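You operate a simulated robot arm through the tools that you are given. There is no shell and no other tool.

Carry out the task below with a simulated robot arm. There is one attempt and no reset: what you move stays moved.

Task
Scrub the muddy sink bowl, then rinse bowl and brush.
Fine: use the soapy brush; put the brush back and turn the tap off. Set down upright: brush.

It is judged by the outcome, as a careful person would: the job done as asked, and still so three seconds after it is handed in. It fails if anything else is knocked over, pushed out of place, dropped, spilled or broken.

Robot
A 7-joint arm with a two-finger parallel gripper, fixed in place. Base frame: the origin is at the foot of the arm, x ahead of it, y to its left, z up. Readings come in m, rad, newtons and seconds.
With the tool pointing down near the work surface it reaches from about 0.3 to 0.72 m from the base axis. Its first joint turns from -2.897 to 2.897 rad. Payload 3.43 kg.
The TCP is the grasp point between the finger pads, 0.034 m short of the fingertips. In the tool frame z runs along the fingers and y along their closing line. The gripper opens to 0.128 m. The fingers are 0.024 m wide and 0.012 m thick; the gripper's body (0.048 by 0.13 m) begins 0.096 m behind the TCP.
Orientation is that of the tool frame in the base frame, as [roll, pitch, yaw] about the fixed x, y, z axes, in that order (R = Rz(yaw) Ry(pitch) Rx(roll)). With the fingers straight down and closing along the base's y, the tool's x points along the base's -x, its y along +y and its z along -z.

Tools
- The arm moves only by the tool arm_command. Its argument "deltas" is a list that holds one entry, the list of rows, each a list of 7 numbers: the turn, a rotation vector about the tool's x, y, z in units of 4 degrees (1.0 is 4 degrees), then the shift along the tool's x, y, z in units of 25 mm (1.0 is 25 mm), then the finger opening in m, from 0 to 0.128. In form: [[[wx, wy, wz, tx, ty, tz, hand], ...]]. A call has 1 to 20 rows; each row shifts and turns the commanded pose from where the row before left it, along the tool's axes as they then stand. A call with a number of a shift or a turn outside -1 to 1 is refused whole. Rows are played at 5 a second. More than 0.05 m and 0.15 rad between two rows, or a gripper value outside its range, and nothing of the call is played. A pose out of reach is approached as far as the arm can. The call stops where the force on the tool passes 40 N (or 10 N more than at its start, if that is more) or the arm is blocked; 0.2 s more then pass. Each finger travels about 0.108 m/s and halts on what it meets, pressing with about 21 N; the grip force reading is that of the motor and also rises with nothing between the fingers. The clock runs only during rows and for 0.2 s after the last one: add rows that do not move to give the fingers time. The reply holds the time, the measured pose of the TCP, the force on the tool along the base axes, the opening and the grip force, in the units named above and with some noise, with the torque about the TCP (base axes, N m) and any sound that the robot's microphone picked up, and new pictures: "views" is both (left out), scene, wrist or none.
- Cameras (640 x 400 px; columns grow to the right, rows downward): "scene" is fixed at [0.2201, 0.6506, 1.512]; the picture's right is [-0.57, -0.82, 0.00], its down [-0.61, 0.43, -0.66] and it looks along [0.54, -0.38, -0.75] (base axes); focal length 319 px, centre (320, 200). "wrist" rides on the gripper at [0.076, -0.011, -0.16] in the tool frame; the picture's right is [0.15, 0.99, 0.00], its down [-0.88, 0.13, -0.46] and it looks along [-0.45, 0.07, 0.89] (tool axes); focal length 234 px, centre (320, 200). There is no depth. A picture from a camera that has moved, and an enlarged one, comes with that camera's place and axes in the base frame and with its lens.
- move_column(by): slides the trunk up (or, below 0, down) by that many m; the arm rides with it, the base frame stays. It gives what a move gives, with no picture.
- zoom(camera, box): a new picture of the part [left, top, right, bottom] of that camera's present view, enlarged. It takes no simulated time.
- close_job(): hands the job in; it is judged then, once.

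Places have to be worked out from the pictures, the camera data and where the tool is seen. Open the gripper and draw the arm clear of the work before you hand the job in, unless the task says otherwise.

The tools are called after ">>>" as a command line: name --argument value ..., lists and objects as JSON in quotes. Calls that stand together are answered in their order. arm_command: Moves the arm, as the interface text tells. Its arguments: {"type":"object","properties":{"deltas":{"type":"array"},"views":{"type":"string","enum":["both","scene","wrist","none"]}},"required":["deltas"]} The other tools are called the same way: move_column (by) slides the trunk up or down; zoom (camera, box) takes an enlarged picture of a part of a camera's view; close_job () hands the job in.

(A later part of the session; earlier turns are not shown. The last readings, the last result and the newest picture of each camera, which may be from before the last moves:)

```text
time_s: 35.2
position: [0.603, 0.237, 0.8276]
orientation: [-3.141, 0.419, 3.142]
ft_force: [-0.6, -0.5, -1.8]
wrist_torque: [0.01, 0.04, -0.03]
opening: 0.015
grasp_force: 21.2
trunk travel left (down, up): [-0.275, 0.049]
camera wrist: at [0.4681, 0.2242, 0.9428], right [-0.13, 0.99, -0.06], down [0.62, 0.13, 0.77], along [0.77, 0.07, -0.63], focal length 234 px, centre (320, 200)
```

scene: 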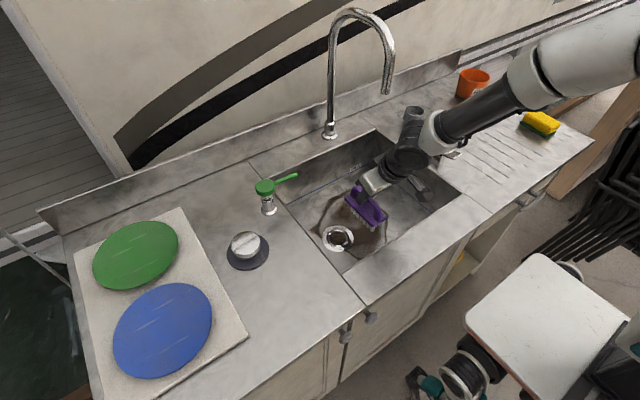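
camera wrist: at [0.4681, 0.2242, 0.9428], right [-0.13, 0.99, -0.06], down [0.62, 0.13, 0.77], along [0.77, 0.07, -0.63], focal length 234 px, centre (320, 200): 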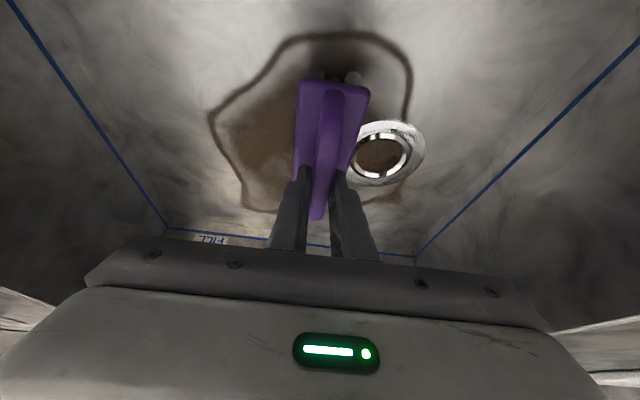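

Very close but no clear force yet. I keep stepping down 2 mm at a time.

>>> arm_command --deltas '[[[0, 0, 0, 0.033, 0, 0.073, 0.0], [0, 0, 0, 0, 0, 0, 0.0]]]' --views "none"

>>> arm_command --deltas '[[[0, 0, 0, 0.033, 0, 0.073, 0.0], [0, 0, 0, 0, 0, 0, 0.0]]]' --views "none"

>>> arm_command --deltas '[[[0, 0, 0, 0.033, 0, 0.073, 0.0], [0, 0, 0, 0, 0, 0, 0.0]]]' --views "none"

```text
time_s: 35.8
position: [0.6026, 0.236, 0.8248]
orientation: [3.141, 0.418, -3.141]
ft_force: [0.5, 0.2, -1.3]
wrist_torque: [0.0, 0.03, 0.01]
opening: 0.0149
grasp_force: 20.9
trunk travel left (down, up): [-0.275, 0.049]
```

```text
time_s: 36.4
position: [0.6029, 0.2351, 0.8231]
orientation: [3.142, 0.419, -3.141]
ft_force: [0.3, 0.5, -1.0]
wrist_torque: [-0.02, -0.03, -0.02]
opening: 0.015
grasp_force: 21.0
trunk travel left (down, up): [-0.275, 0.049]
```

```text
time_s: 37.0
position: [0.6026, 0.236, 0.8207]
orientation: [3.141, 0.418, 3.14]
ft_force: [-0.6, 1.4, -1.5]
wrist_torque: [-0.01, 0.03, -0.02]
opening: 0.0149
grasp_force: 21.1
trunk travel left (down, up): [-0.275, 0.049]
```

Still free at 0.8207, so the floor is a bit lower than estimated. I continue in 3 mm steps.

>>> arm_command --deltas '[[[0, 0, 0, 0.049, 0, 0.11, 0.0], [0, 0, 0, 0, 0, 0, 0.0]]]' --views "none"

>>> arm_command --deltas '[[[0, 0, 0, 0.049, 0, 0.11, 0.0], [0, 0, 0, 0, 0, 0, 0.0]]]' --views "none"

>>> arm_command --deltas '[[[0, 0, 0, 0.033, 0, 0.073, 0.0], [0, 0, 0, 0, 0, 0, 0.0]]]' --views "both"

```text
time_s: 37.6
position: [0.6035, 0.2367, 0.8183]
orientation: [-3.14, 0.42, -3.142]
ft_force: [-0.5, 0.7, -0.3]
wrist_torque: [0.0, 0.0, 0.0]
opening: 0.0152
grasp_force: 20.8
trunk travel left (down, up): [-0.275, 0.049]
```

```text
time_s: 38.2
position: [0.603, 0.2352, 0.8177]
orientation: [3.14, 0.424, -3.14]
ft_force: [-4.4, 1.1, 14.8]
wrist_torque: [0.02, -0.06, 0.0]
opening: 0.0151
grasp_force: 21.2
trunk travel left (down, up): [-0.275, 0.049]
```

```text
time_s: 38.8
position: [0.6029, 0.2361, 0.8153]
orientation: [3.14, 0.421, -3.141]
ft_force: [1.9, 3.6, 14.6]
wrist_torque: [0.03, -0.13, 0.02]
opening: 0.0152
grasp_force: 20.9
trunk travel left (down, up): [-0.275, 0.049]
camera wrist: at [0.4683, 0.2239, 0.9301], right [-0.13, 0.99, -0.06], down [0.62, 0.13, 0.78], along [0.78, 0.07, -0.63], focal length 234 px, centre (320, 200)
```

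scene: 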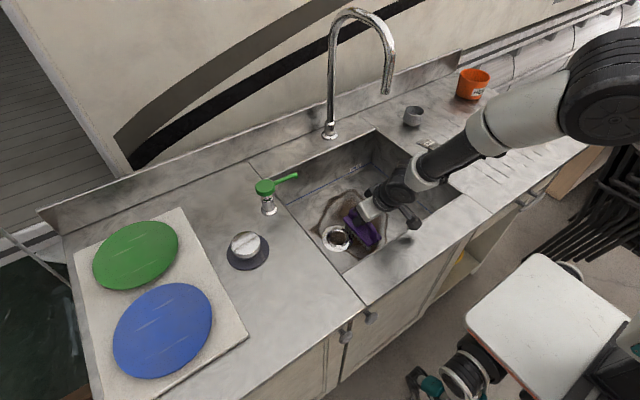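
wrist: 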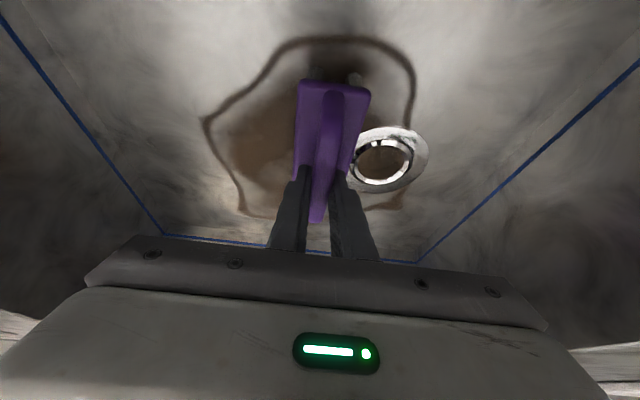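

Contact at TCP z about 0.8165 with roughly 15 N down, so the floor is at about z 0.738. I make a test scrub, two back-and-forth strokes of 5 cm along x, then look at the effect.

>>> arm_command --deltas '[[[0, 0, 0, -0.914, 0, 0.407, 0.0], [0, 0, 0, -0.914, 0, 0.407, 0.0], [0, 0, 0, 0.914, 0, -0.407, 0.0], [0, 0, 0, 0.914, 0, -0.407, 0.0], [0, 0, 0, -0.914, 0, 0.407, 0.0], [0, 0, 0, -0.914, 0, 0.407, 0.0], [0, 0, 0, 0.914, 0, -0.407, 0.0], [0, 0, 0, 0.914, 0, -0.407, 0.0], [0, 0, 0, 0, 0, 0, 0.0]]]' --views "both"

```text
time_s: 40.8
position: [0.6034, 0.2344, 0.8128]
orientation: [-3.14, 0.417, -3.141]
ft_force: [-0.8, 0.3, -1.8]
wrist_torque: [-0.01, 0.0, 0.02]
opening: 0.0152
grasp_force: 21.0
trunk travel left (down, up): [-0.275, 0.049]
camera wrist: at [0.4691, 0.2237, 0.9287], right [-0.13, 0.99, -0.06], down [0.62, 0.13, 0.77], along [0.77, 0.07, -0.63], focal length 234 px, centre (320, 200)
```

scene: 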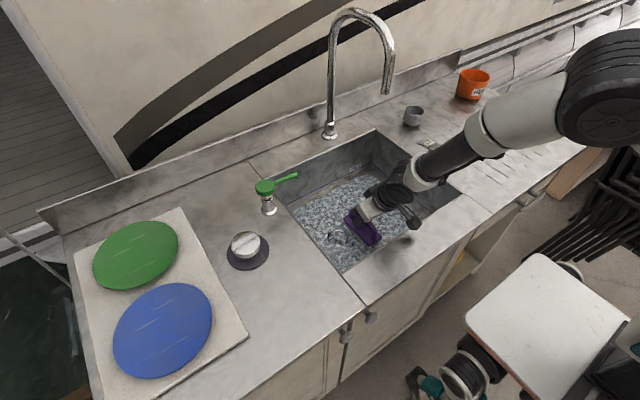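
wrist: 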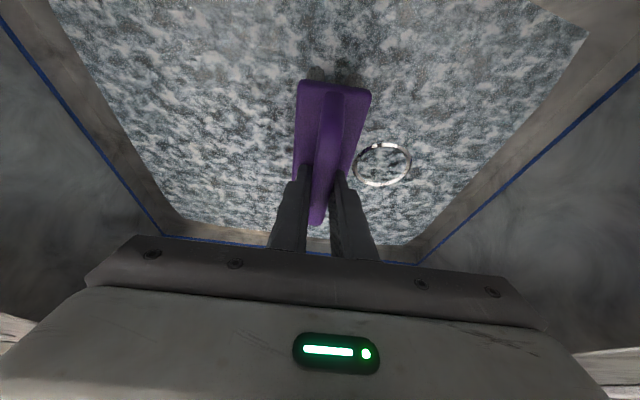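

The bowl floor has turned to soap suds, so the brush is indeed soapy and the scrubbing is taking effect. I zoom to see whether any mud is left anywhere.

>>> zoom --camera "wrist" --box '[40, 0, 640, 260]'

>>> zoom --camera "scene" --box '[270, 130, 470, 280]'

```text
1.07 times, centred on (340, 130) of wrist (not enlarged: the box is as wide or as high as the picture)
camera zoom: at [0.4691, 0.2237, 0.9287], right [-0.13, 0.99, -0.06], down [0.62, 0.13, 0.77], along [0.77, 0.07, -0.63], focal length 250 px, centre (299, 275)
```

zoom: 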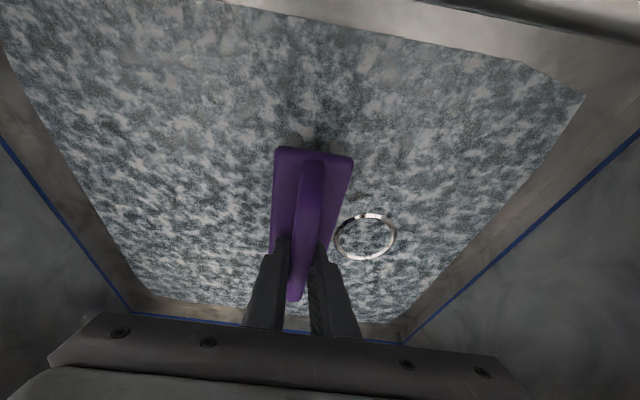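

```text
2.67 times, centred on (370, 205) of scene
camera zoom: at [0.2201, 0.6506, 1.512], right [-0.57, -0.82, 0.0], down [-0.61, 0.43, -0.66], along [0.54, -0.38, -0.75], focal length 850 px, centre (187, 187)
```

zoom: 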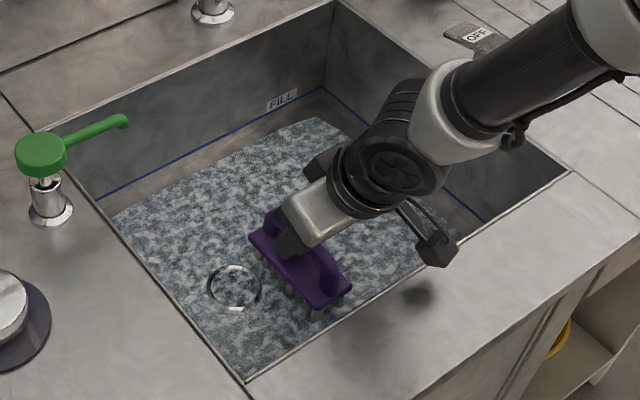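

No mud is visible any more; suds cover the whole floor. To be thorough I'll still sweep the rest of the formerly muddy area, so I first press down slightly to regain contact.

>>> arm_command --deltas '[[[0, 0, 0, 0.033, 0, 0.073, 0.0], [0, 0, 0, 0, 0, 0, 0.0]]]' --views "none"

>>> arm_command --deltas '[[[0, 0, 0, 0.033, 0, 0.073, 0.0], [0, 0, 0, 0, 0, 0, 0.0]]]' --views "none"

```text
time_s: 41.4
position: [0.6037, 0.235, 0.8123]
orientation: [3.14, 0.418, -3.141]
ft_force: [-0.2, 0.3, 0.3]
wrist_torque: [-0.01, 0.02, 0.02]
opening: 0.0149
grasp_force: 21.1
trunk travel left (down, up): [-0.275, 0.049]
```

```text
time_s: 42.0
position: [0.604, 0.2358, 0.8119]
orientation: [3.138, 0.422, 3.141]
ft_force: [-3.9, -0.6, 14.1]
wrist_torque: [0.0, 0.01, 0.02]
opening: 0.0151
grasp_force: 21.2
trunk travel left (down, up): [-0.275, 0.049]
```

Contact again at about 14 N. I sweep across the right part of the former mud area in lanes along x.

>>> arm_command --deltas '[[[0, 0, 0, -0.914, 0, 0.407, 0.0], [0, 0, 0, -0.914, 0, 0.407, 0.0], [0, 0, 0, -0.914, 0, 0.407, 0.0], [0, 0, 0, 0, -0.9, 0, 0.0], [0, 0, 0, 0, -0.9, 0, 0.0], [0, 0, 0, 0.914, 0, -0.407, 0.0], [0, 0, 0, 0.914, 0, -0.407, 0.0], [0, 0, 0, 0.914, 0, -0.407, 0.0], [0, 0, 0, 0, -0.8, 0, 0.0], [0, 0, 0, 0, -0.8, 0, 0.0], [0, 0, 0, -0.914, 0, 0.407, 0.0], [0, 0, 0, -0.914, 0, 0.407, 0.0], [0, 0, 0, -0.914, 0, 0.407, 0.0], [0, 0, 0, 0, 0, 0, 0.0]]]' --views "both"

```text
time_s: 45.0
position: [0.6787, 0.1496, 0.8105]
orientation: [-3.142, 0.421, 3.141]
ft_force: [-3.5, -0.8, 16.5]
wrist_torque: [-0.06, -0.48, -0.02]
opening: 0.0154
grasp_force: 21.5
trunk travel left (down, up): [-0.275, 0.049]
camera wrist: at [0.5445, 0.1385, 0.925], right [-0.13, 0.99, -0.06], down [0.62, 0.13, 0.78], along [0.78, 0.07, -0.63], focal length 234 px, centre (320, 200)
```

scene: 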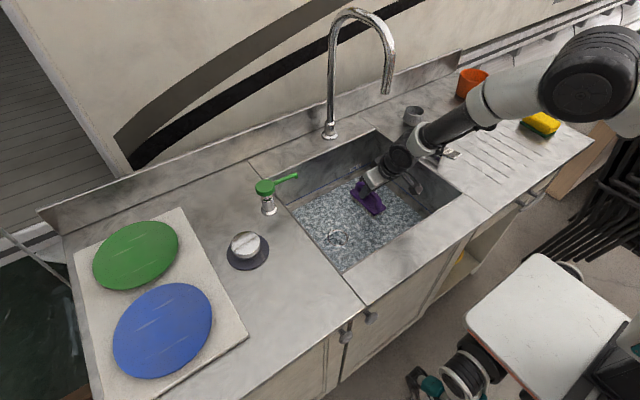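
wrist: 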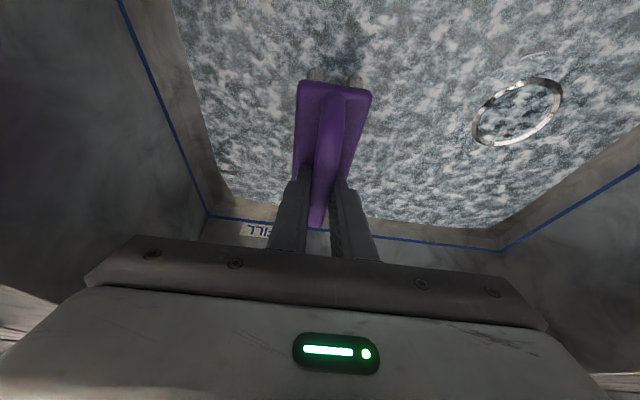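

The right lanes are swept too. I scrub back toward the middle and finish at about (0.60, 0.228), a spot between the drain and where the water will land, to set the brush down on its bristles.

>>> arm_command --deltas '[[[0, 0, 0, 0.713, 0, -0.317, 0.0], [0, 0, 0, 0.713, 0, -0.317, 0.0], [0, 0, 0, 0.713, 0, -0.317, 0.0], [0, 0, 0, 0.713, 0, -0.317, 0.0], [0, 0, 0, 0, 0.785, 0, 0.0], [0, 0, 0, 0, 0.785, 0, 0.0], [0, 0, 0, 0, 0.785, 0, 0.0], [0, 0, 0, 0, 0.785, 0, 0.0], [0, 0, 0, 0, 0, 0, 0.0]]]' --views "both"

```text
time_s: 47.0
position: [0.6002, 0.2292, 0.8111]
orientation: [-3.141, 0.42, -3.139]
ft_force: [-1.3, -1.7, 14.1]
wrist_torque: [0.02, -0.62, -0.11]
opening: 0.0151
grasp_force: 21.7
trunk travel left (down, up): [-0.275, 0.049]
camera wrist: at [0.4645, 0.218, 0.9253], right [-0.13, 0.99, -0.06], down [0.62, 0.13, 0.77], along [0.77, 0.07, -0.63], focal length 234 px, centre (320, 200)
```

scene: 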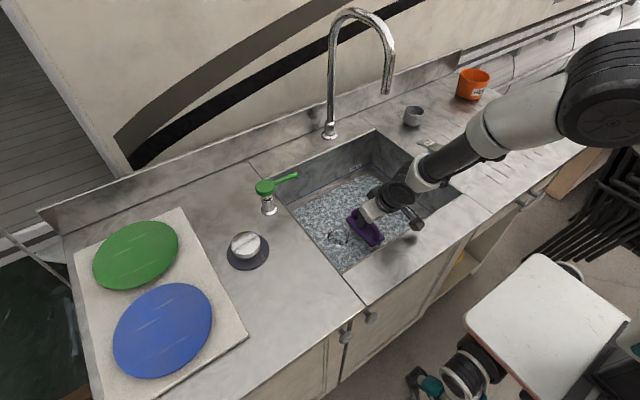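
wrist: 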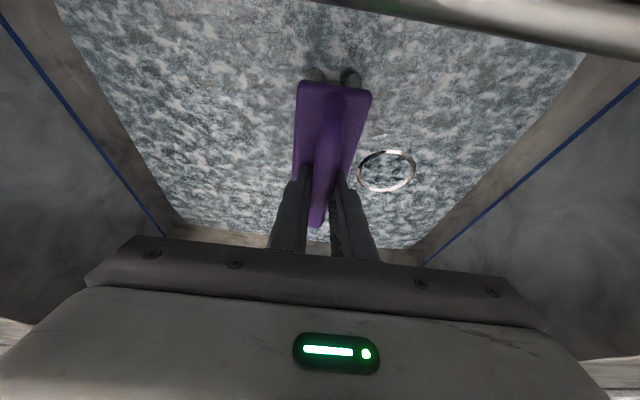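

The brush rests on the floor with a light load. I open the fingers to leave it standing, and check.

>>> arm_command --deltas '[[[0, 0, 0, -0.03, 0, -0.06, 0.0], [0, 0, 0, 0, 0, 0, 0.025], [0, 0, 0, 0, 0, 0, 0.04], [0, 0, 0, 0, 0, 0, 0.06], [0, 0, 0, 0, 0, 0, 0.06], [0, 0, 0, 0, 0, 0, 0.06]]]' --views "wrist"

```text
time_s: 48.4
position: [0.5993, 0.2283, 0.8111]
orientation: [3.14, 0.418, -3.141]
ft_force: [0.5, 0.1, 1.3]
wrist_torque: [0.0, 0.02, -0.01]
opening: 0.0599
grasp_force: 0.1
trunk travel left (down, up): [-0.275, 0.049]
camera wrist: at [0.4651, 0.2171, 0.9268], right [-0.13, 0.99, -0.06], down [0.62, 0.13, 0.77], along [0.77, 0.07, -0.63], focal length 234 px, centre (320, 200)
```

wrist: 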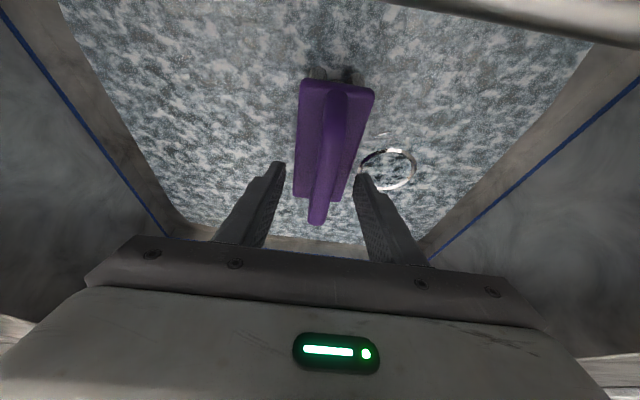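

Released and standing. I rise straight up to about z 1.01, clear of the brush and the rim, and look.

>>> arm_command --deltas '[[[0, 0, 0, -0.203, 0, -0.457, 0.06], [0, 0, 0, -0.407, 0, -0.914, 0.06], [0, 0, 0, -0.407, 0, -0.914, 0.06], [0, 0, 0, -0.407, 0, -0.914, 0.06], [0, 0, 0, -0.407, 0, -0.914, 0.06], [0, 0, 0, -0.407, 0, -0.914, 0.06], [0, 0, 0, -0.407, 0, -0.914, 0.06], [0, 0, 0, -0.407, 0, -0.914, 0.06], [0, 0, 0, -0.407, 0, -0.914, 0.06], [0, 0, 0, 0, 0, 0, 0.06]]]' --views "both"

```text
time_s: 50.6
position: [0.5993, 0.2277, 1.024]
orientation: [-3.141, 0.419, -3.141]
ft_force: [-0.6, -0.9, 0.1]
wrist_torque: [0.0, -0.01, 0.0]
opening: 0.0602
grasp_force: 0.0
trunk travel left (down, up): [-0.275, 0.049]
camera wrist: at [0.4647, 0.2167, 1.1391], right [-0.13, 0.99, -0.06], down [0.62, 0.13, 0.77], along [0.77, 0.07, -0.63], focal length 234 px, centre (320, 200)
```

scene: 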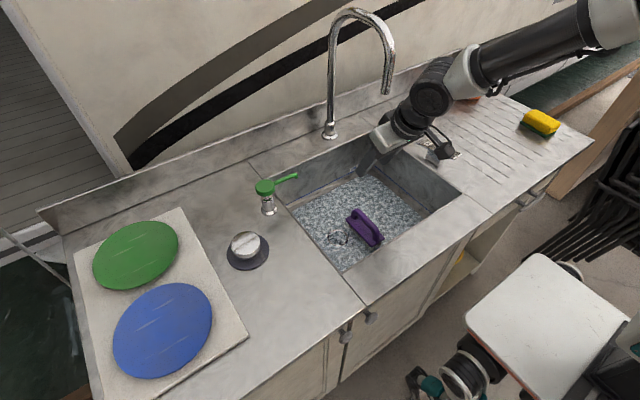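
wrist: 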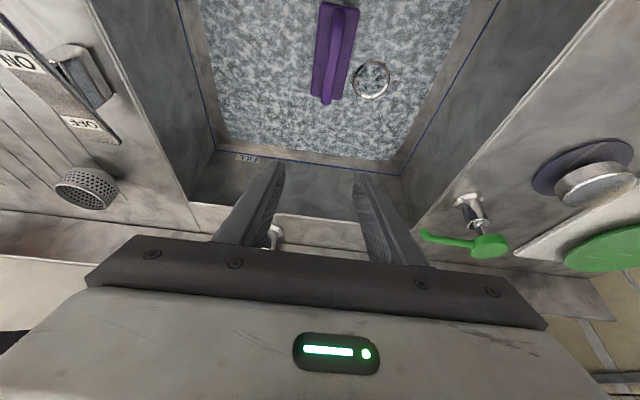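

The brush stands upright in the bowl. Now I locate the tap paddle precisely from this wrist view.

>>> zoom --camera "wrist" --box '[0, 20, 160, 180]'

>>> zoom --camera "scene" --box '[390, 100, 480, 190]'

```text
2.50 times, centred on (80, 100) of wrist
camera zoom: at [0.4647, 0.2167, 1.1391], right [-0.13, 0.99, -0.06], down [0.62, 0.13, 0.77], along [0.77, 0.07, -0.63], focal length 585 px, centre (920, 450)
```

zoom: 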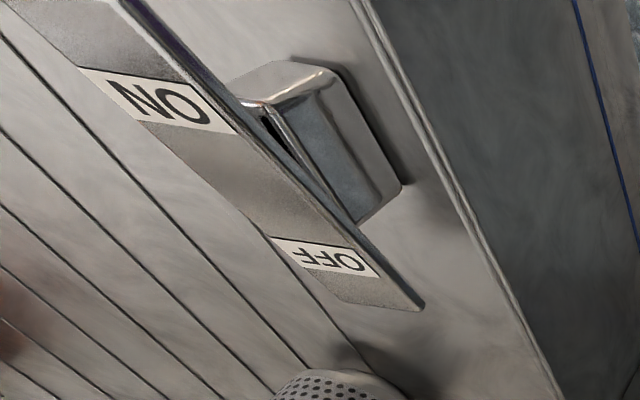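

```text
4.44 times, centred on (435, 145) of scene
camera zoom: at [0.2201, 0.6506, 1.512], right [-0.57, -0.82, 0.0], down [-0.61, 0.43, -0.66], along [0.54, -0.38, -0.75], focal length 1417 px, centre (-191, 444)
```

zoom: 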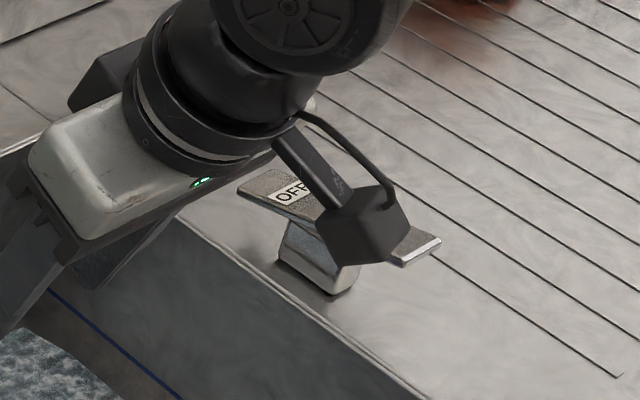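

The paddle runs along x at y about -0.014. Its ON end is raised at about (0.54, -0.014, 0.958) and its OFF end is lower at about (0.656, -0.014, 0.936). I move above the ON end with fingers closed, staying high.

>>> arm_command --deltas '[[[0, 0, 0, 0.156, -0.967, -0.184, 0.0], [0, 0, 0, 0.156, -0.967, -0.184, 0.0], [0, 0, 0, 0.156, -0.967, -0.184, 0.0], [0, 0, 0, 0.156, -0.967, -0.184, 0.0], [0, 0, 0, 0.156, -0.967, -0.184, 0.0], [0, 0, 0, 0.156, -0.967, -0.184, 0.0], [0, 0, 0, 0.156, -0.967, -0.184, 0.0], [0, 0, 0, 0.156, -0.967, -0.184, 0.0], [0, 0, 0, 0.156, -0.967, -0.184, 0.0], [0, 0, 0, 0.156, -0.967, -0.184, 0.0], [0, 0, 0, 0, 0, 0, 0.0]]]' --views "both"

```text
time_s: 53.0
position: [0.5471, -0.0165, 1.0523]
orientation: [-3.141, 0.419, -3.14]
ft_force: [-0.5, 0.2, -0.5]
wrist_torque: [0.02, 0.0, 0.02]
opening: 0.0001
grasp_force: 21.2
trunk travel left (down, up): [-0.275, 0.049]
camera wrist: at [0.4125, -0.0271, 1.1667], right [-0.13, 0.99, -0.06], down [0.62, 0.13, 0.77], along [0.77, 0.07, -0.63], focal length 234 px, centre (320, 200)
```

scene: 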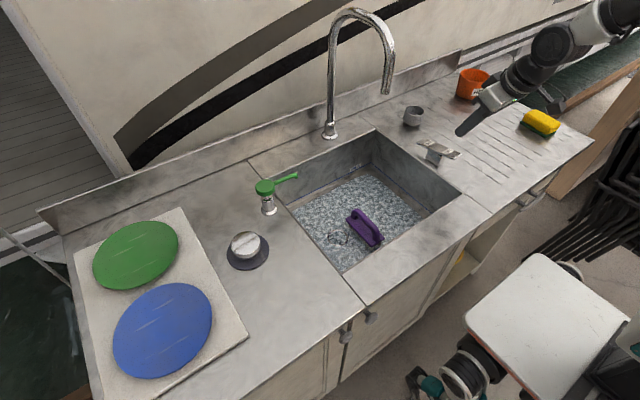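
wrist: 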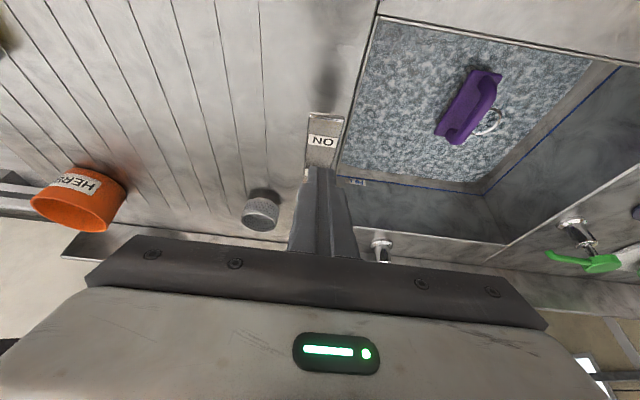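

The fingertips line up over the ON half (the ON edge is at x about 0.539, y about -0.014). I descend to just above it and then press down in small steps, watching the force.

>>> arm_command --deltas '[[[0, 0, 0, 0.298, 0.03, 0.67, 0.0], [0, 0, 0, 0.298, 0.03, 0.67, 0.0], [0, 0, 0, 0.298, 0.03, 0.67, 0.0], [0, 0, 0, 0.065, 0, 0.146, 0.0], [0, 0, 0, 0.065, 0, 0.146, 0.0], [0, 0, 0, 0, 0, 0, 0.0]]]' --views "wrist"

```text
time_s: 54.4
position: [0.5472, -0.0106, 0.9865]
orientation: [-3.141, 0.418, -3.141]
ft_force: [0.1, -0.1, 0.1]
wrist_torque: [0.02, 0.0, -0.02]
opening: 0.0
grasp_force: 20.9
trunk travel left (down, up): [-0.275, 0.049]
camera wrist: at [0.4125, -0.0225, 1.102], right [-0.13, 0.99, -0.06], down [0.62, 0.13, 0.77], along [0.77, 0.07, -0.63], focal length 234 px, centre (320, 200)
```

wrist: 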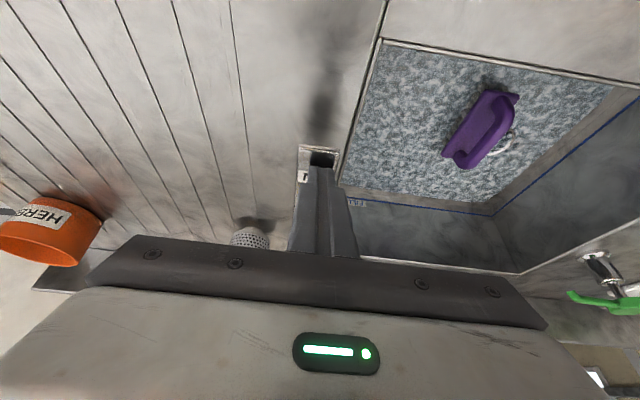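

Aligned over the ON end, with no contact yet at z 0.9865. I keep pressing down in 4 mm steps.

>>> arm_command --deltas '[[[0, 0, 0, 0.065, -0.06, 0.146, 0.0], [0, 0, 0, 0, 0, 0, 0.0]]]' --views "none"

>>> arm_command --deltas '[[[0, 0, 0, 0.065, -0.04, 0.146, 0.0], [0, 0, 0, 0, 0, 0, 0.0]]]' --views "none"

>>> arm_command --deltas '[[[0, 0, 0, 0.065, 0, 0.146, 0.0], [0, 0, 0, 0, 0, 0, 0.0]]]' --views "wrist"

```text
time_s: 55.0
position: [0.5472, -0.0129, 0.9828]
orientation: [3.141, 0.419, -3.141]
ft_force: [-0.5, 0.0, 0.3]
wrist_torque: [0.02, 0.0, -0.03]
opening: 0.0003
grasp_force: 20.9
trunk travel left (down, up): [-0.275, 0.049]
```

```text
time_s: 55.6
position: [0.5476, -0.0126, 0.98]
orientation: [-3.141, 0.418, 3.14]
ft_force: [-0.4, -0.2, 0.5]
wrist_torque: [-0.02, 0.0, -0.03]
opening: 0.0
grasp_force: 20.8
trunk travel left (down, up): [-0.275, 0.049]
```

```text
time_s: 56.2
position: [0.5451, -0.0128, 0.9755]
orientation: [3.141, 0.419, -3.142]
ft_force: [1.2, 0.3, 0.1]
wrist_torque: [-0.01, -0.03, -0.04]
opening: 0.0003
grasp_force: 21.1
trunk travel left (down, up): [-0.275, 0.049]
camera wrist: at [0.4117, -0.0248, 1.0908], right [-0.13, 0.99, -0.06], down [0.62, 0.13, 0.77], along [0.77, 0.07, -0.63], focal length 234 px, centre (320, 200)
```

wrist: 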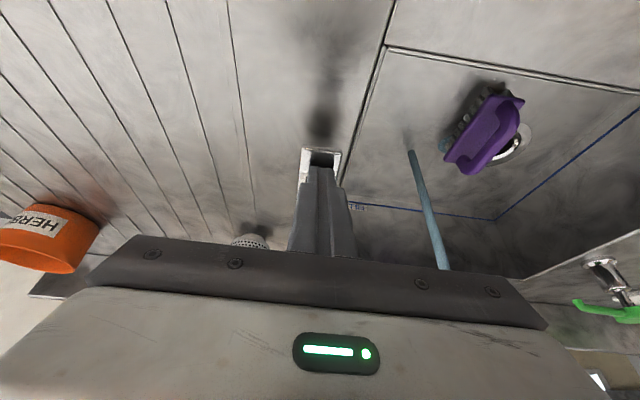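

The tap is on: a stream is falling and the suds on the floor look gone already. I zoom to check the brush and the bowl.

>>> zoom --camera "wrist" --box '[380, 60, 580, 220]'

>>> zoom --camera "scene" --box '[270, 60, 470, 280]'

```text
2.50 times, centred on (480, 140) of wrist
camera zoom: at [0.4117, -0.0248, 1.0908], right [-0.13, 0.99, -0.06], down [0.62, 0.13, 0.77], along [0.77, 0.07, -0.63], focal length 585 px, centre (-80, 350)
```

zoom: 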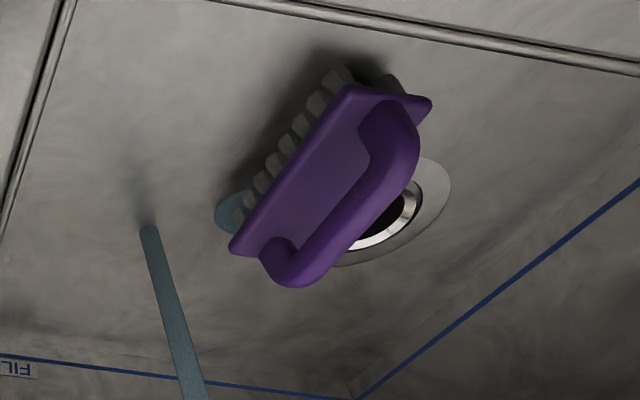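

```text
1.82 times, centred on (370, 170) of scene
camera zoom: at [0.2201, 0.6506, 1.512], right [-0.57, -0.82, 0.0], down [-0.61, 0.43, -0.66], along [0.54, -0.38, -0.75], focal length 580 px, centre (229, 254)
```

zoom: 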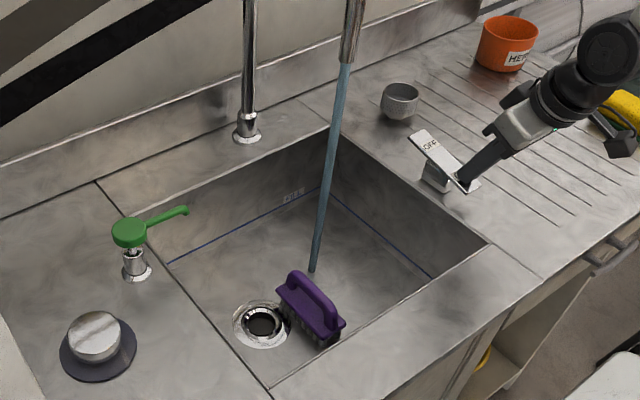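

The bowl looks clean and the brush stayed in place. There is a small bluish spot beside the brush, so I look closer at it.

>>> zoom --camera "wrist" --box '[420, 100, 500, 180]'

>>> zoom --camera "scene" --box '[330, 180, 420, 260]'

```text
5.00 times, centred on (460, 140) of wrist
camera zoom: at [0.4117, -0.0248, 1.0908], right [-0.13, 0.99, -0.06], down [0.62, 0.13, 0.77], along [0.77, 0.07, -0.63], focal length 1171 px, centre (-380, 500)
```

zoom: 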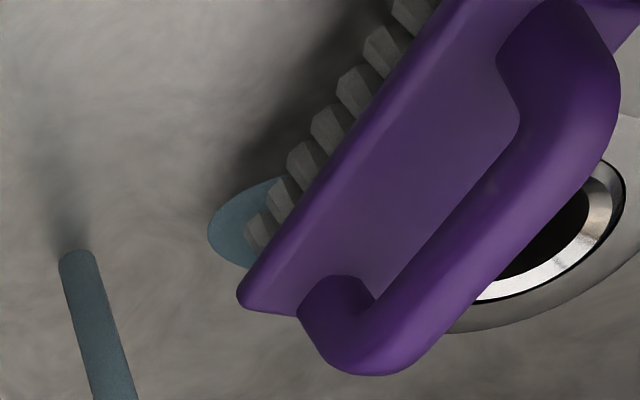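

```text
5.00 times, centred on (375, 220) of scene
camera zoom: at [0.2201, 0.6506, 1.512], right [-0.57, -0.82, 0.0], down [-0.61, 0.43, -0.66], along [0.54, -0.38, -0.75], focal length 1594 px, centre (45, 100)
```

zoom: 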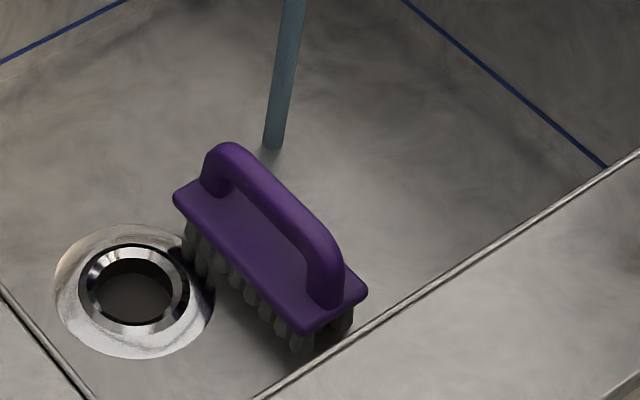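

The stream reaches the floor at about (0.667, 0.161). I lift the fingers off the paddle and check that the water keeps running.

>>> arm_command --deltas '[[[0, 0, 0, -0.203, 0, -0.457, 0.0], [0, 0, 0, -0.407, 0, -0.914, 0.0], [0, 0, 0, -0.407, 0, -0.914, 0.0], [0, 0, 0, -0.203, 0, -0.457, 0.0], [0, 0, 0, 0, 0, 0, 0.0]]]' --views "both"

```text
time_s: 57.4
position: [0.5473, -0.0144, 1.0503]
orientation: [-3.141, 0.42, 3.141]
ft_force: [0.4, 0.0, -0.4]
wrist_torque: [-0.03, 0.04, -0.01]
opening: 0.0002
grasp_force: 20.9
trunk travel left (down, up): [-0.275, 0.049]
camera wrist: at [0.4123, -0.0263, 1.1659], right [-0.13, 0.99, -0.06], down [0.62, 0.13, 0.77], along [0.77, 0.07, -0.63], focal length 234 px, centre (320, 200)
```

scene: 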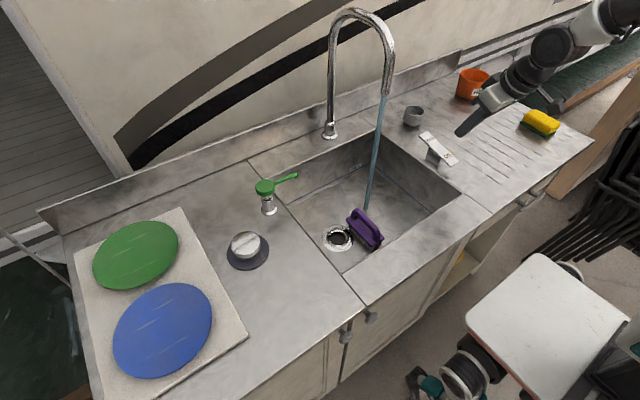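
wrist: 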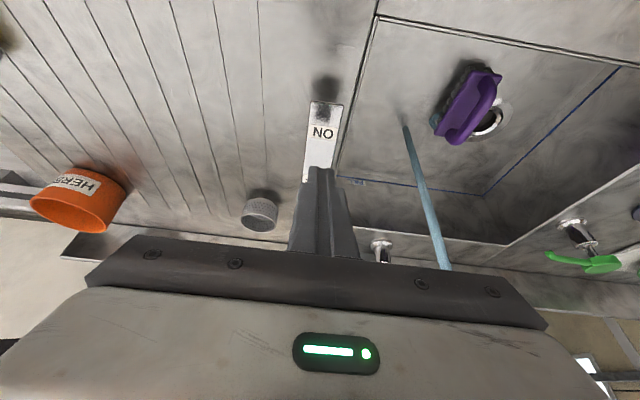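

The water keeps running after I let go of the paddle. I go back above the brush, with the fingers opening on the way and staying clear of the stream at x 0.667.

>>> arm_command --deltas '[[[0, 0, 0, 0, 0.971, 0, 0.0], [0, 0, 0, 0, 0.971, 0, 0.0], [0, 0, 0, 0, 0.971, 0, 0.0], [0, 0, 0, 0, 0.971, 0, 0.0], [0, 0, 0, 0, 0.971, 0, 0.0], [0, 0, 0, 0, 0.971, 0, 0.0], [0, 0, 0, 0, 0.971, 0, 0.0], [0, 0, 0, 0, 0.971, 0, 0.0], [0, 0, 0, 0, 0.971, 0, 0.0], [0, 0, 0, 0, 0.971, 0, 0.02], [0, 0, 0, -0.745, 0, 0.9, 0.04], [0, 0, 0, -0.745, 0, 0.9, 0.06], [0, 0, 0, 0, 0, 0, 0.06]]]' --views "both"

```text
time_s: 60.2
position: [0.5986, 0.2288, 1.024]
orientation: [-3.141, 0.418, -3.142]
ft_force: [-0.8, 0.9, -0.4]
wrist_torque: [-0.04, -0.05, -0.04]
opening: 0.0598
grasp_force: 0.0
trunk travel left (down, up): [-0.275, 0.049]
camera wrist: at [0.4638, 0.2177, 1.1395], right [-0.13, 0.99, -0.06], down [0.62, 0.13, 0.77], along [0.77, 0.07, -0.63], focal length 234 px, centre (320, 200)
```

scene: 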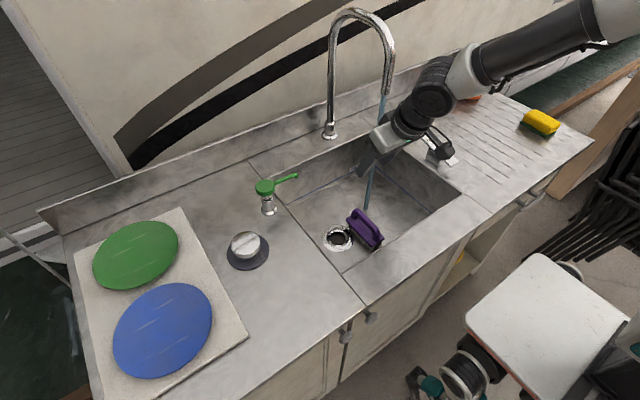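
wrist: 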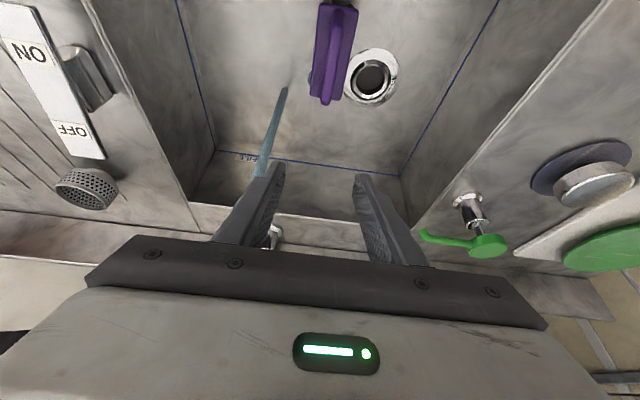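

The brush is unmoved below the fingers and the floor is clear. I descend around its handle, to z about 0.817.

>>> arm_command --deltas '[[[0, 0, 0, 0.422, 0, 0.947, 0.06], [0, 0, 0, 0.422, 0, 0.947, 0.06], [0, 0, 0, 0.422, 0, 0.947, 0.06], [0, 0, 0, 0.422, 0, 0.947, 0.06], [0, 0, 0, 0.422, 0, 0.947, 0.06], [0, 0, 0, 0.422, 0, 0.947, 0.06], [0, 0, 0, 0.422, 0, 0.947, 0.06], [0, 0, 0, 0.422, 0, 0.947, 0.06], [0, 0, 0, 0, 0, 0, 0.06]]]' --views "wrist"

```text
time_s: 62.2
position: [0.5999, 0.2291, 0.8165]
orientation: [3.141, 0.419, -3.14]
ft_force: [0.3, -0.3, -1.3]
wrist_torque: [0.01, 0.01, 0.01]
opening: 0.06
grasp_force: 0.1
trunk travel left (down, up): [-0.275, 0.049]
camera wrist: at [0.465, 0.2168, 0.9331], right [-0.13, 0.99, -0.06], down [0.62, 0.13, 0.77], along [0.77, 0.07, -0.63], focal length 234 px, centre (320, 200)
```

wrist: 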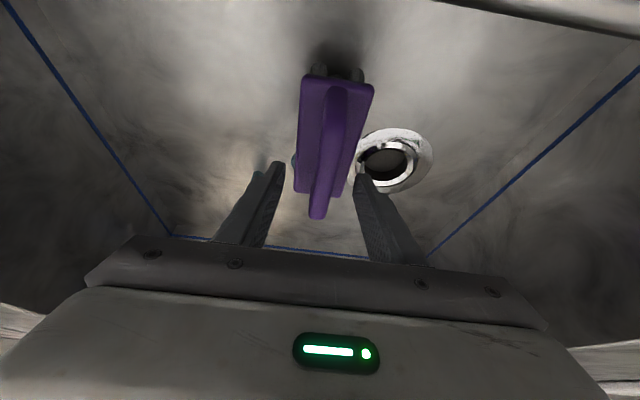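

The handle is between the fingers. I close on it and then lift the brush a few centimetres.

>>> arm_command --deltas '[[[0, 0, 0, 0, 0, 0, 0.035], [0, 0, 0, 0, 0, 0, 0.01], [0, 0, 0, 0, 0, 0, 0.0], [0, 0, 0, 0, 0, 0, 0.0], [0, 0, 0, 0, 0, 0, 0.0], [0, 0, 0, -0.203, 0, -0.457, 0.0], [0, 0, 0, -0.407, 0, -0.914, 0.0], [0, 0, 0, -0.407, 0, -0.914, 0.0], [0, 0, 0, -0.203, 0, -0.457, 0.0], [0, 0, 0, 0, 0, 0, 0.0]]]' --views "both"

```text
time_s: 64.4
position: [0.599, 0.2287, 0.892]
orientation: [3.141, 0.419, -3.141]
ft_force: [-0.6, 0.8, -1.5]
wrist_torque: [0.02, -0.03, -0.02]
opening: 0.0152
grasp_force: 21.6
trunk travel left (down, up): [-0.275, 0.049]
camera wrist: at [0.4646, 0.2169, 1.0085], right [-0.13, 0.99, -0.06], down [0.62, 0.13, 0.77], along [0.77, 0.07, -0.63], focal length 234 px, centre (320, 200)
```

scene: 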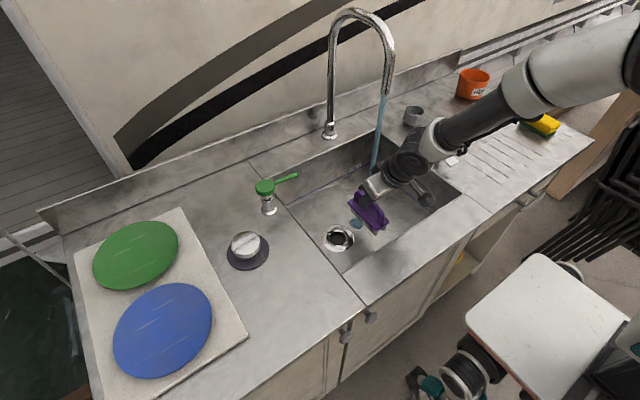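
wrist: 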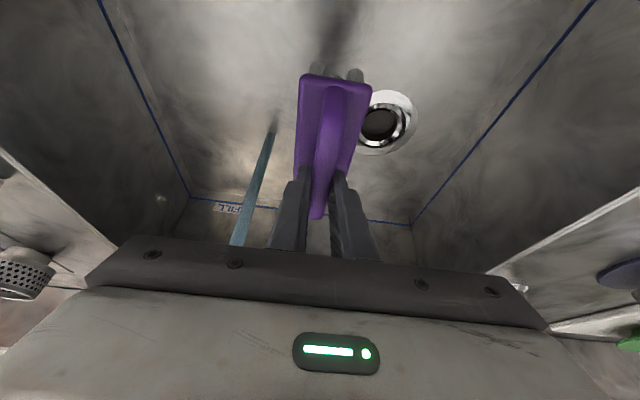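

The brush is lifted. I zoom in on the bluish spot to see whether it is on the floor or on the brush.

>>> zoom --camera "scene" --box '[320, 170, 420, 260]'

>>> zoom --camera "wrist" --box '[220, 40, 420, 230]'

```text
4.44 times, centred on (370, 215) of scene
camera zoom: at [0.2201, 0.6506, 1.512], right [-0.57, -0.82, 0.0], down [-0.61, 0.43, -0.66], along [0.54, -0.38, -0.75], focal length 1417 px, centre (98, 133)
```

zoom: 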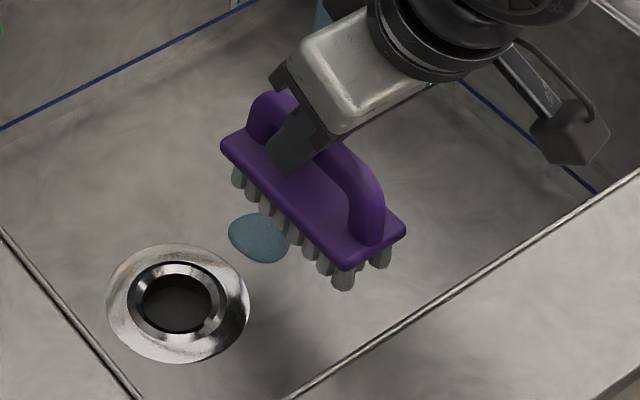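

```text
2.11 times, centred on (320, 135) of wrist
camera zoom: at [0.4646, 0.2169, 1.0085], right [-0.13, 0.99, -0.06], down [0.62, 0.13, 0.77], along [0.77, 0.07, -0.63], focal length 493 px, centre (320, 337)
```

zoom: 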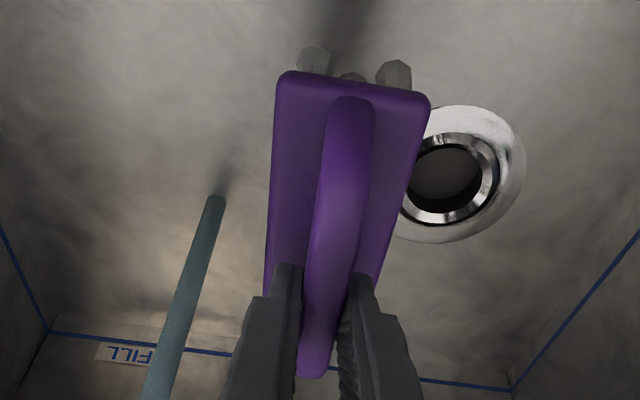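

The spot is a small patch of water running from the stream toward the drain, so that is fine. Now I move the brush so the stream at (0.667, 0.161) hits its front part, keeping the hand behind the stream.

>>> arm_command --deltas '[[[0, 0, 0, -0.313, -0.903, 0.314, 0.0], [0, 0, 0, -0.313, -0.903, 0.314, 0.0], [0, 0, 0, -0.313, -0.903, 0.314, 0.0], [0, 0, 0, 0, 0, 0, 0.0], [0, 0, 0, 0, 0, 0, 0.0], [0, 0, 0, 0, 0, 0, 0.0], [0, 0, 0, 0, 0, 0, 0.0]]]' --views "both"

```text
time_s: 66.0
position: [0.6306, 0.1617, 0.8824]
orientation: [-3.14, 0.42, 3.141]
ft_force: [-0.1, 0.3, -2.4]
wrist_torque: [0.04, 0.04, 0.0]
opening: 0.0151
grasp_force: 20.6
trunk travel left (down, up): [-0.275, 0.049]
camera wrist: at [0.4966, 0.1509, 0.9978], right [-0.13, 0.99, -0.06], down [0.62, 0.13, 0.77], along [0.77, 0.07, -0.63], focal length 234 px, centre (320, 200)
```

scene: 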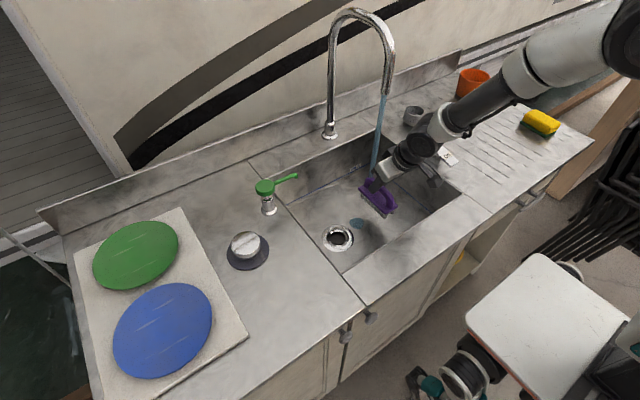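
wrist: 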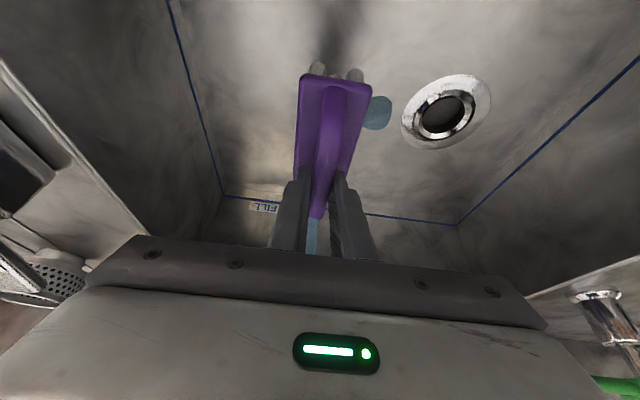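

The stream now meets the front of the brush. I zoom in to check the contact and the bristles.

>>> zoom --camera "scene" --box '[330, 150, 430, 240]'

>>> zoom --camera "wrist" --box '[260, 50, 420, 260]'

```text
4.44 times, centred on (380, 195) of scene
camera zoom: at [0.2201, 0.6506, 1.512], right [-0.57, -0.82, 0.0], down [-0.61, 0.43, -0.66], along [0.54, -0.38, -0.75], focal length 1417 px, centre (53, 222)
```

zoom: 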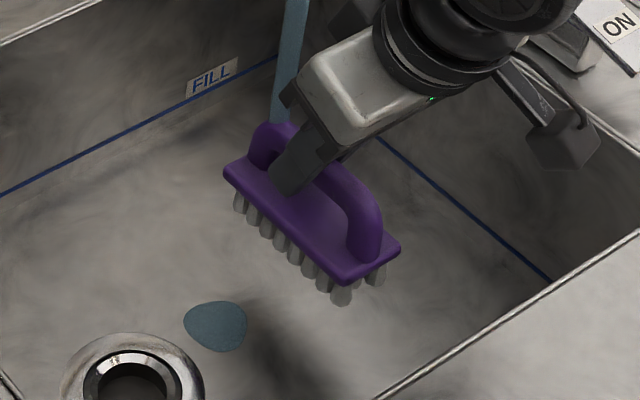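

```text
1.90 times, centred on (340, 155) of wrist
camera zoom: at [0.4966, 0.1509, 0.9978], right [-0.13, 0.99, -0.06], down [0.62, 0.13, 0.77], along [0.77, 0.07, -0.63], focal length 446 px, centre (282, 286)
```

zoom: 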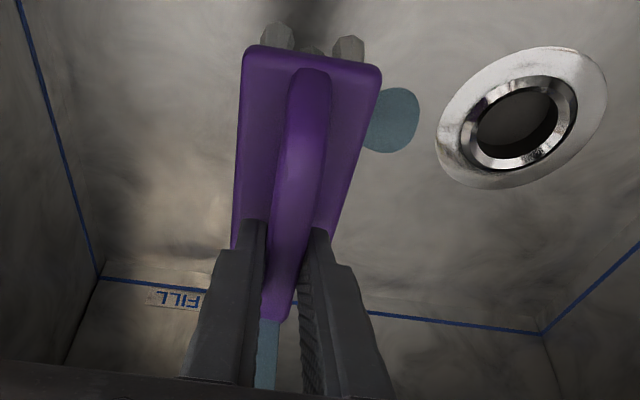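

The water falls onto the brush. I rinse it thoroughly, moving it side to side and fore and aft so that the stream runs down the bristles on both sides.

>>> arm_command --deltas '[[[0, 0, 0, 0, 0.6, 0, 0.0], [0, 0, 0, 0, 0.4, 0, 0.0], [0, 0, 0, 0, 0, 0, 0.0], [0, 0, 0, 0, 0, 0, 0.0], [0, 0, 0, 0, -0.8, 0, 0.0], [0, 0, 0, 0, -0.8, 0, 0.0], [0, 0, 0, 0, -0.4, 0, 0.0], [0, 0, 0, 0, 0, 0, 0.0], [0, 0, 0, 0, 0, 0, 0.0], [0, 0, 0, 0, 0.5, 0, 0.0], [0, 0, 0, 0, 0.5, 0, 0.0], [0, 0, 0, 0.914, 0, -0.407, 0.0], [0, 0, 0, 0, 0, 0, 0.0], [0, 0, 0, -0.914, 0, 0.407, 0.0], [0, 0, 0, -0.3, 0, 0.13, 0.0], [0, 0, 0, 0, 0, 0, 0.0], [0, 0, 0, 0.3, 0, -0.13, 0.0], [0, 0, 0, 0, 0, 0, 0.0], [0, 0, 0, 0, 0, 0, 0.0], [0, 0, 0, 0, 0, 0, 0.0]]]' --views "both"

```text
time_s: 70.2
position: [0.6323, 0.1646, 0.8805]
orientation: [3.141, 0.42, 3.141]
ft_force: [-0.2, 0.6, -0.5]
wrist_torque: [0.01, -0.03, -0.01]
opening: 0.0151
grasp_force: 20.8
trunk travel left (down, up): [-0.275, 0.049]
camera wrist: at [0.496, 0.1524, 0.9967], right [-0.13, 0.99, -0.06], down [0.62, 0.13, 0.77], along [0.77, 0.07, -0.63], focal length 234 px, centre (320, 200)
```

scene: 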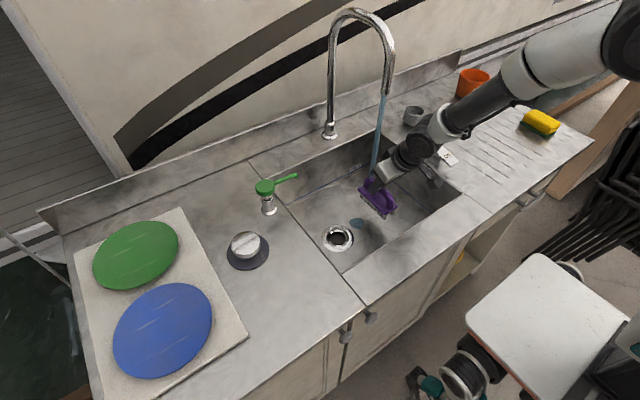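
wrist: 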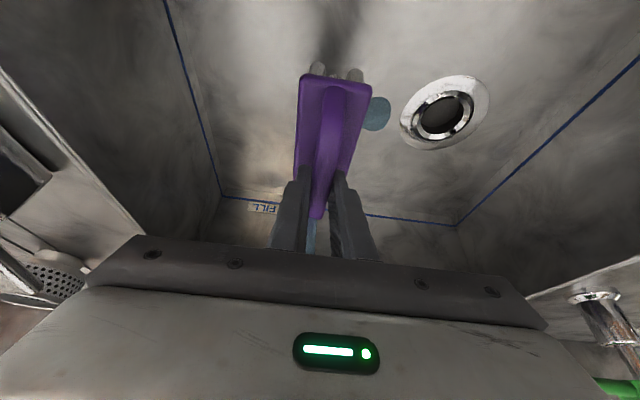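

I zoom in to judge whether the bristles are rinsed clean.

>>> zoom --camera "scene" --box '[345, 170, 415, 230]'

>>> zoom --camera "wrist" --box '[280, 40, 400, 120]'

```text
6.67 times, centred on (380, 200) of scene
camera zoom: at [0.2201, 0.6506, 1.512], right [-0.57, -0.82, 0.0], down [-0.61, 0.43, -0.66], along [0.54, -0.38, -0.75], focal length 2126 px, centre (-80, 200)
```

zoom: 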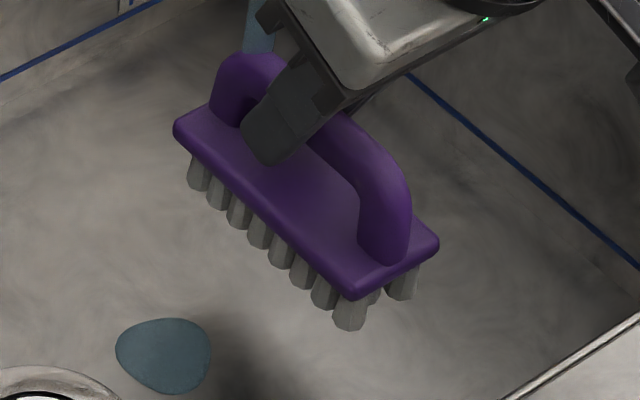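

```text
5.00 times, centred on (340, 80) of wrist
camera zoom: at [0.496, 0.1524, 0.9967], right [-0.13, 0.99, -0.06], down [0.62, 0.13, 0.77], along [0.77, 0.07, -0.63], focal length 1171 px, centre (220, 800)
```

zoom: 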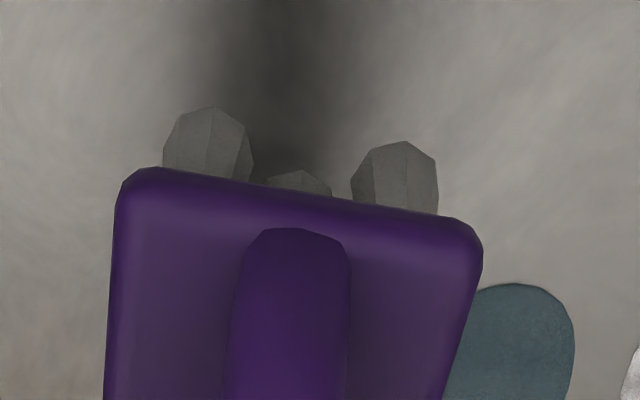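

The bristles still look greyish and the stream mostly hits the back of the brush. To rinse the bristles properly I roll the brush 40° so they face the stream, after first backing off and up a little.

>>> arm_command --deltas '[[[0, 0, 0, -0.244, 0.8, -0.548, 0.0], [0, 0, 0, -0.244, 0.8, -0.548, 0.0], [0.914, 0, -0.407, 0, 0, 0, 0.0], [0.914, 0, -0.407, 0, 0, 0, 0.0], [0.914, 0, -0.407, 0, 0, 0, 0.0], [0.914, 0, -0.407, 0, 0, 0, 0.0], [0.914, 0, -0.407, 0, 0, 0, 0.0], [0.914, 0, -0.407, 0, 0, 0, 0.0], [0.914, 0, -0.407, 0, 0, 0, 0.0], [0.914, 0, -0.407, 0, 0, 0, 0.0], [0.914, 0, -0.407, 0, 0, 0, 0.0], [0.914, 0, -0.407, 0, 0, 0, 0.0], [0, 0, 0, 0, 0, 0, 0.0]]]' --views "both"

```text
time_s: 73.0
position: [0.6303, 0.2018, 0.9093]
orientation: [-2.397, 0.317, -2.862]
ft_force: [0.7, 1.0, -1.7]
wrist_torque: [0.03, 0.02, 0.03]
opening: 0.0152
grasp_force: 20.6
trunk travel left (down, up): [-0.275, 0.049]
camera wrist: at [0.4953, 0.2669, 1.0054], right [-0.13, 0.72, -0.68], down [0.62, 0.6, 0.51], along [0.77, -0.36, -0.52], focal length 234 px, centre (320, 200)
```

scene: 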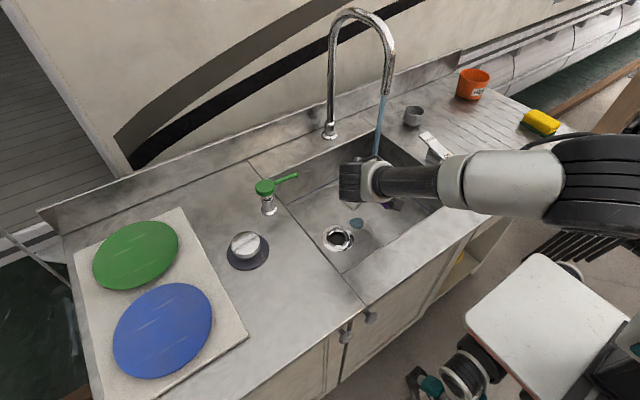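
wrist: 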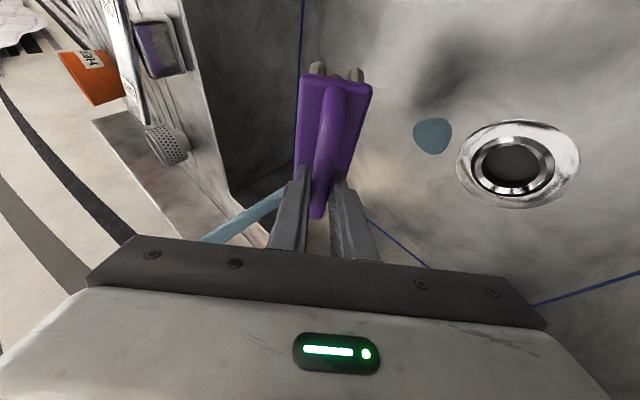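

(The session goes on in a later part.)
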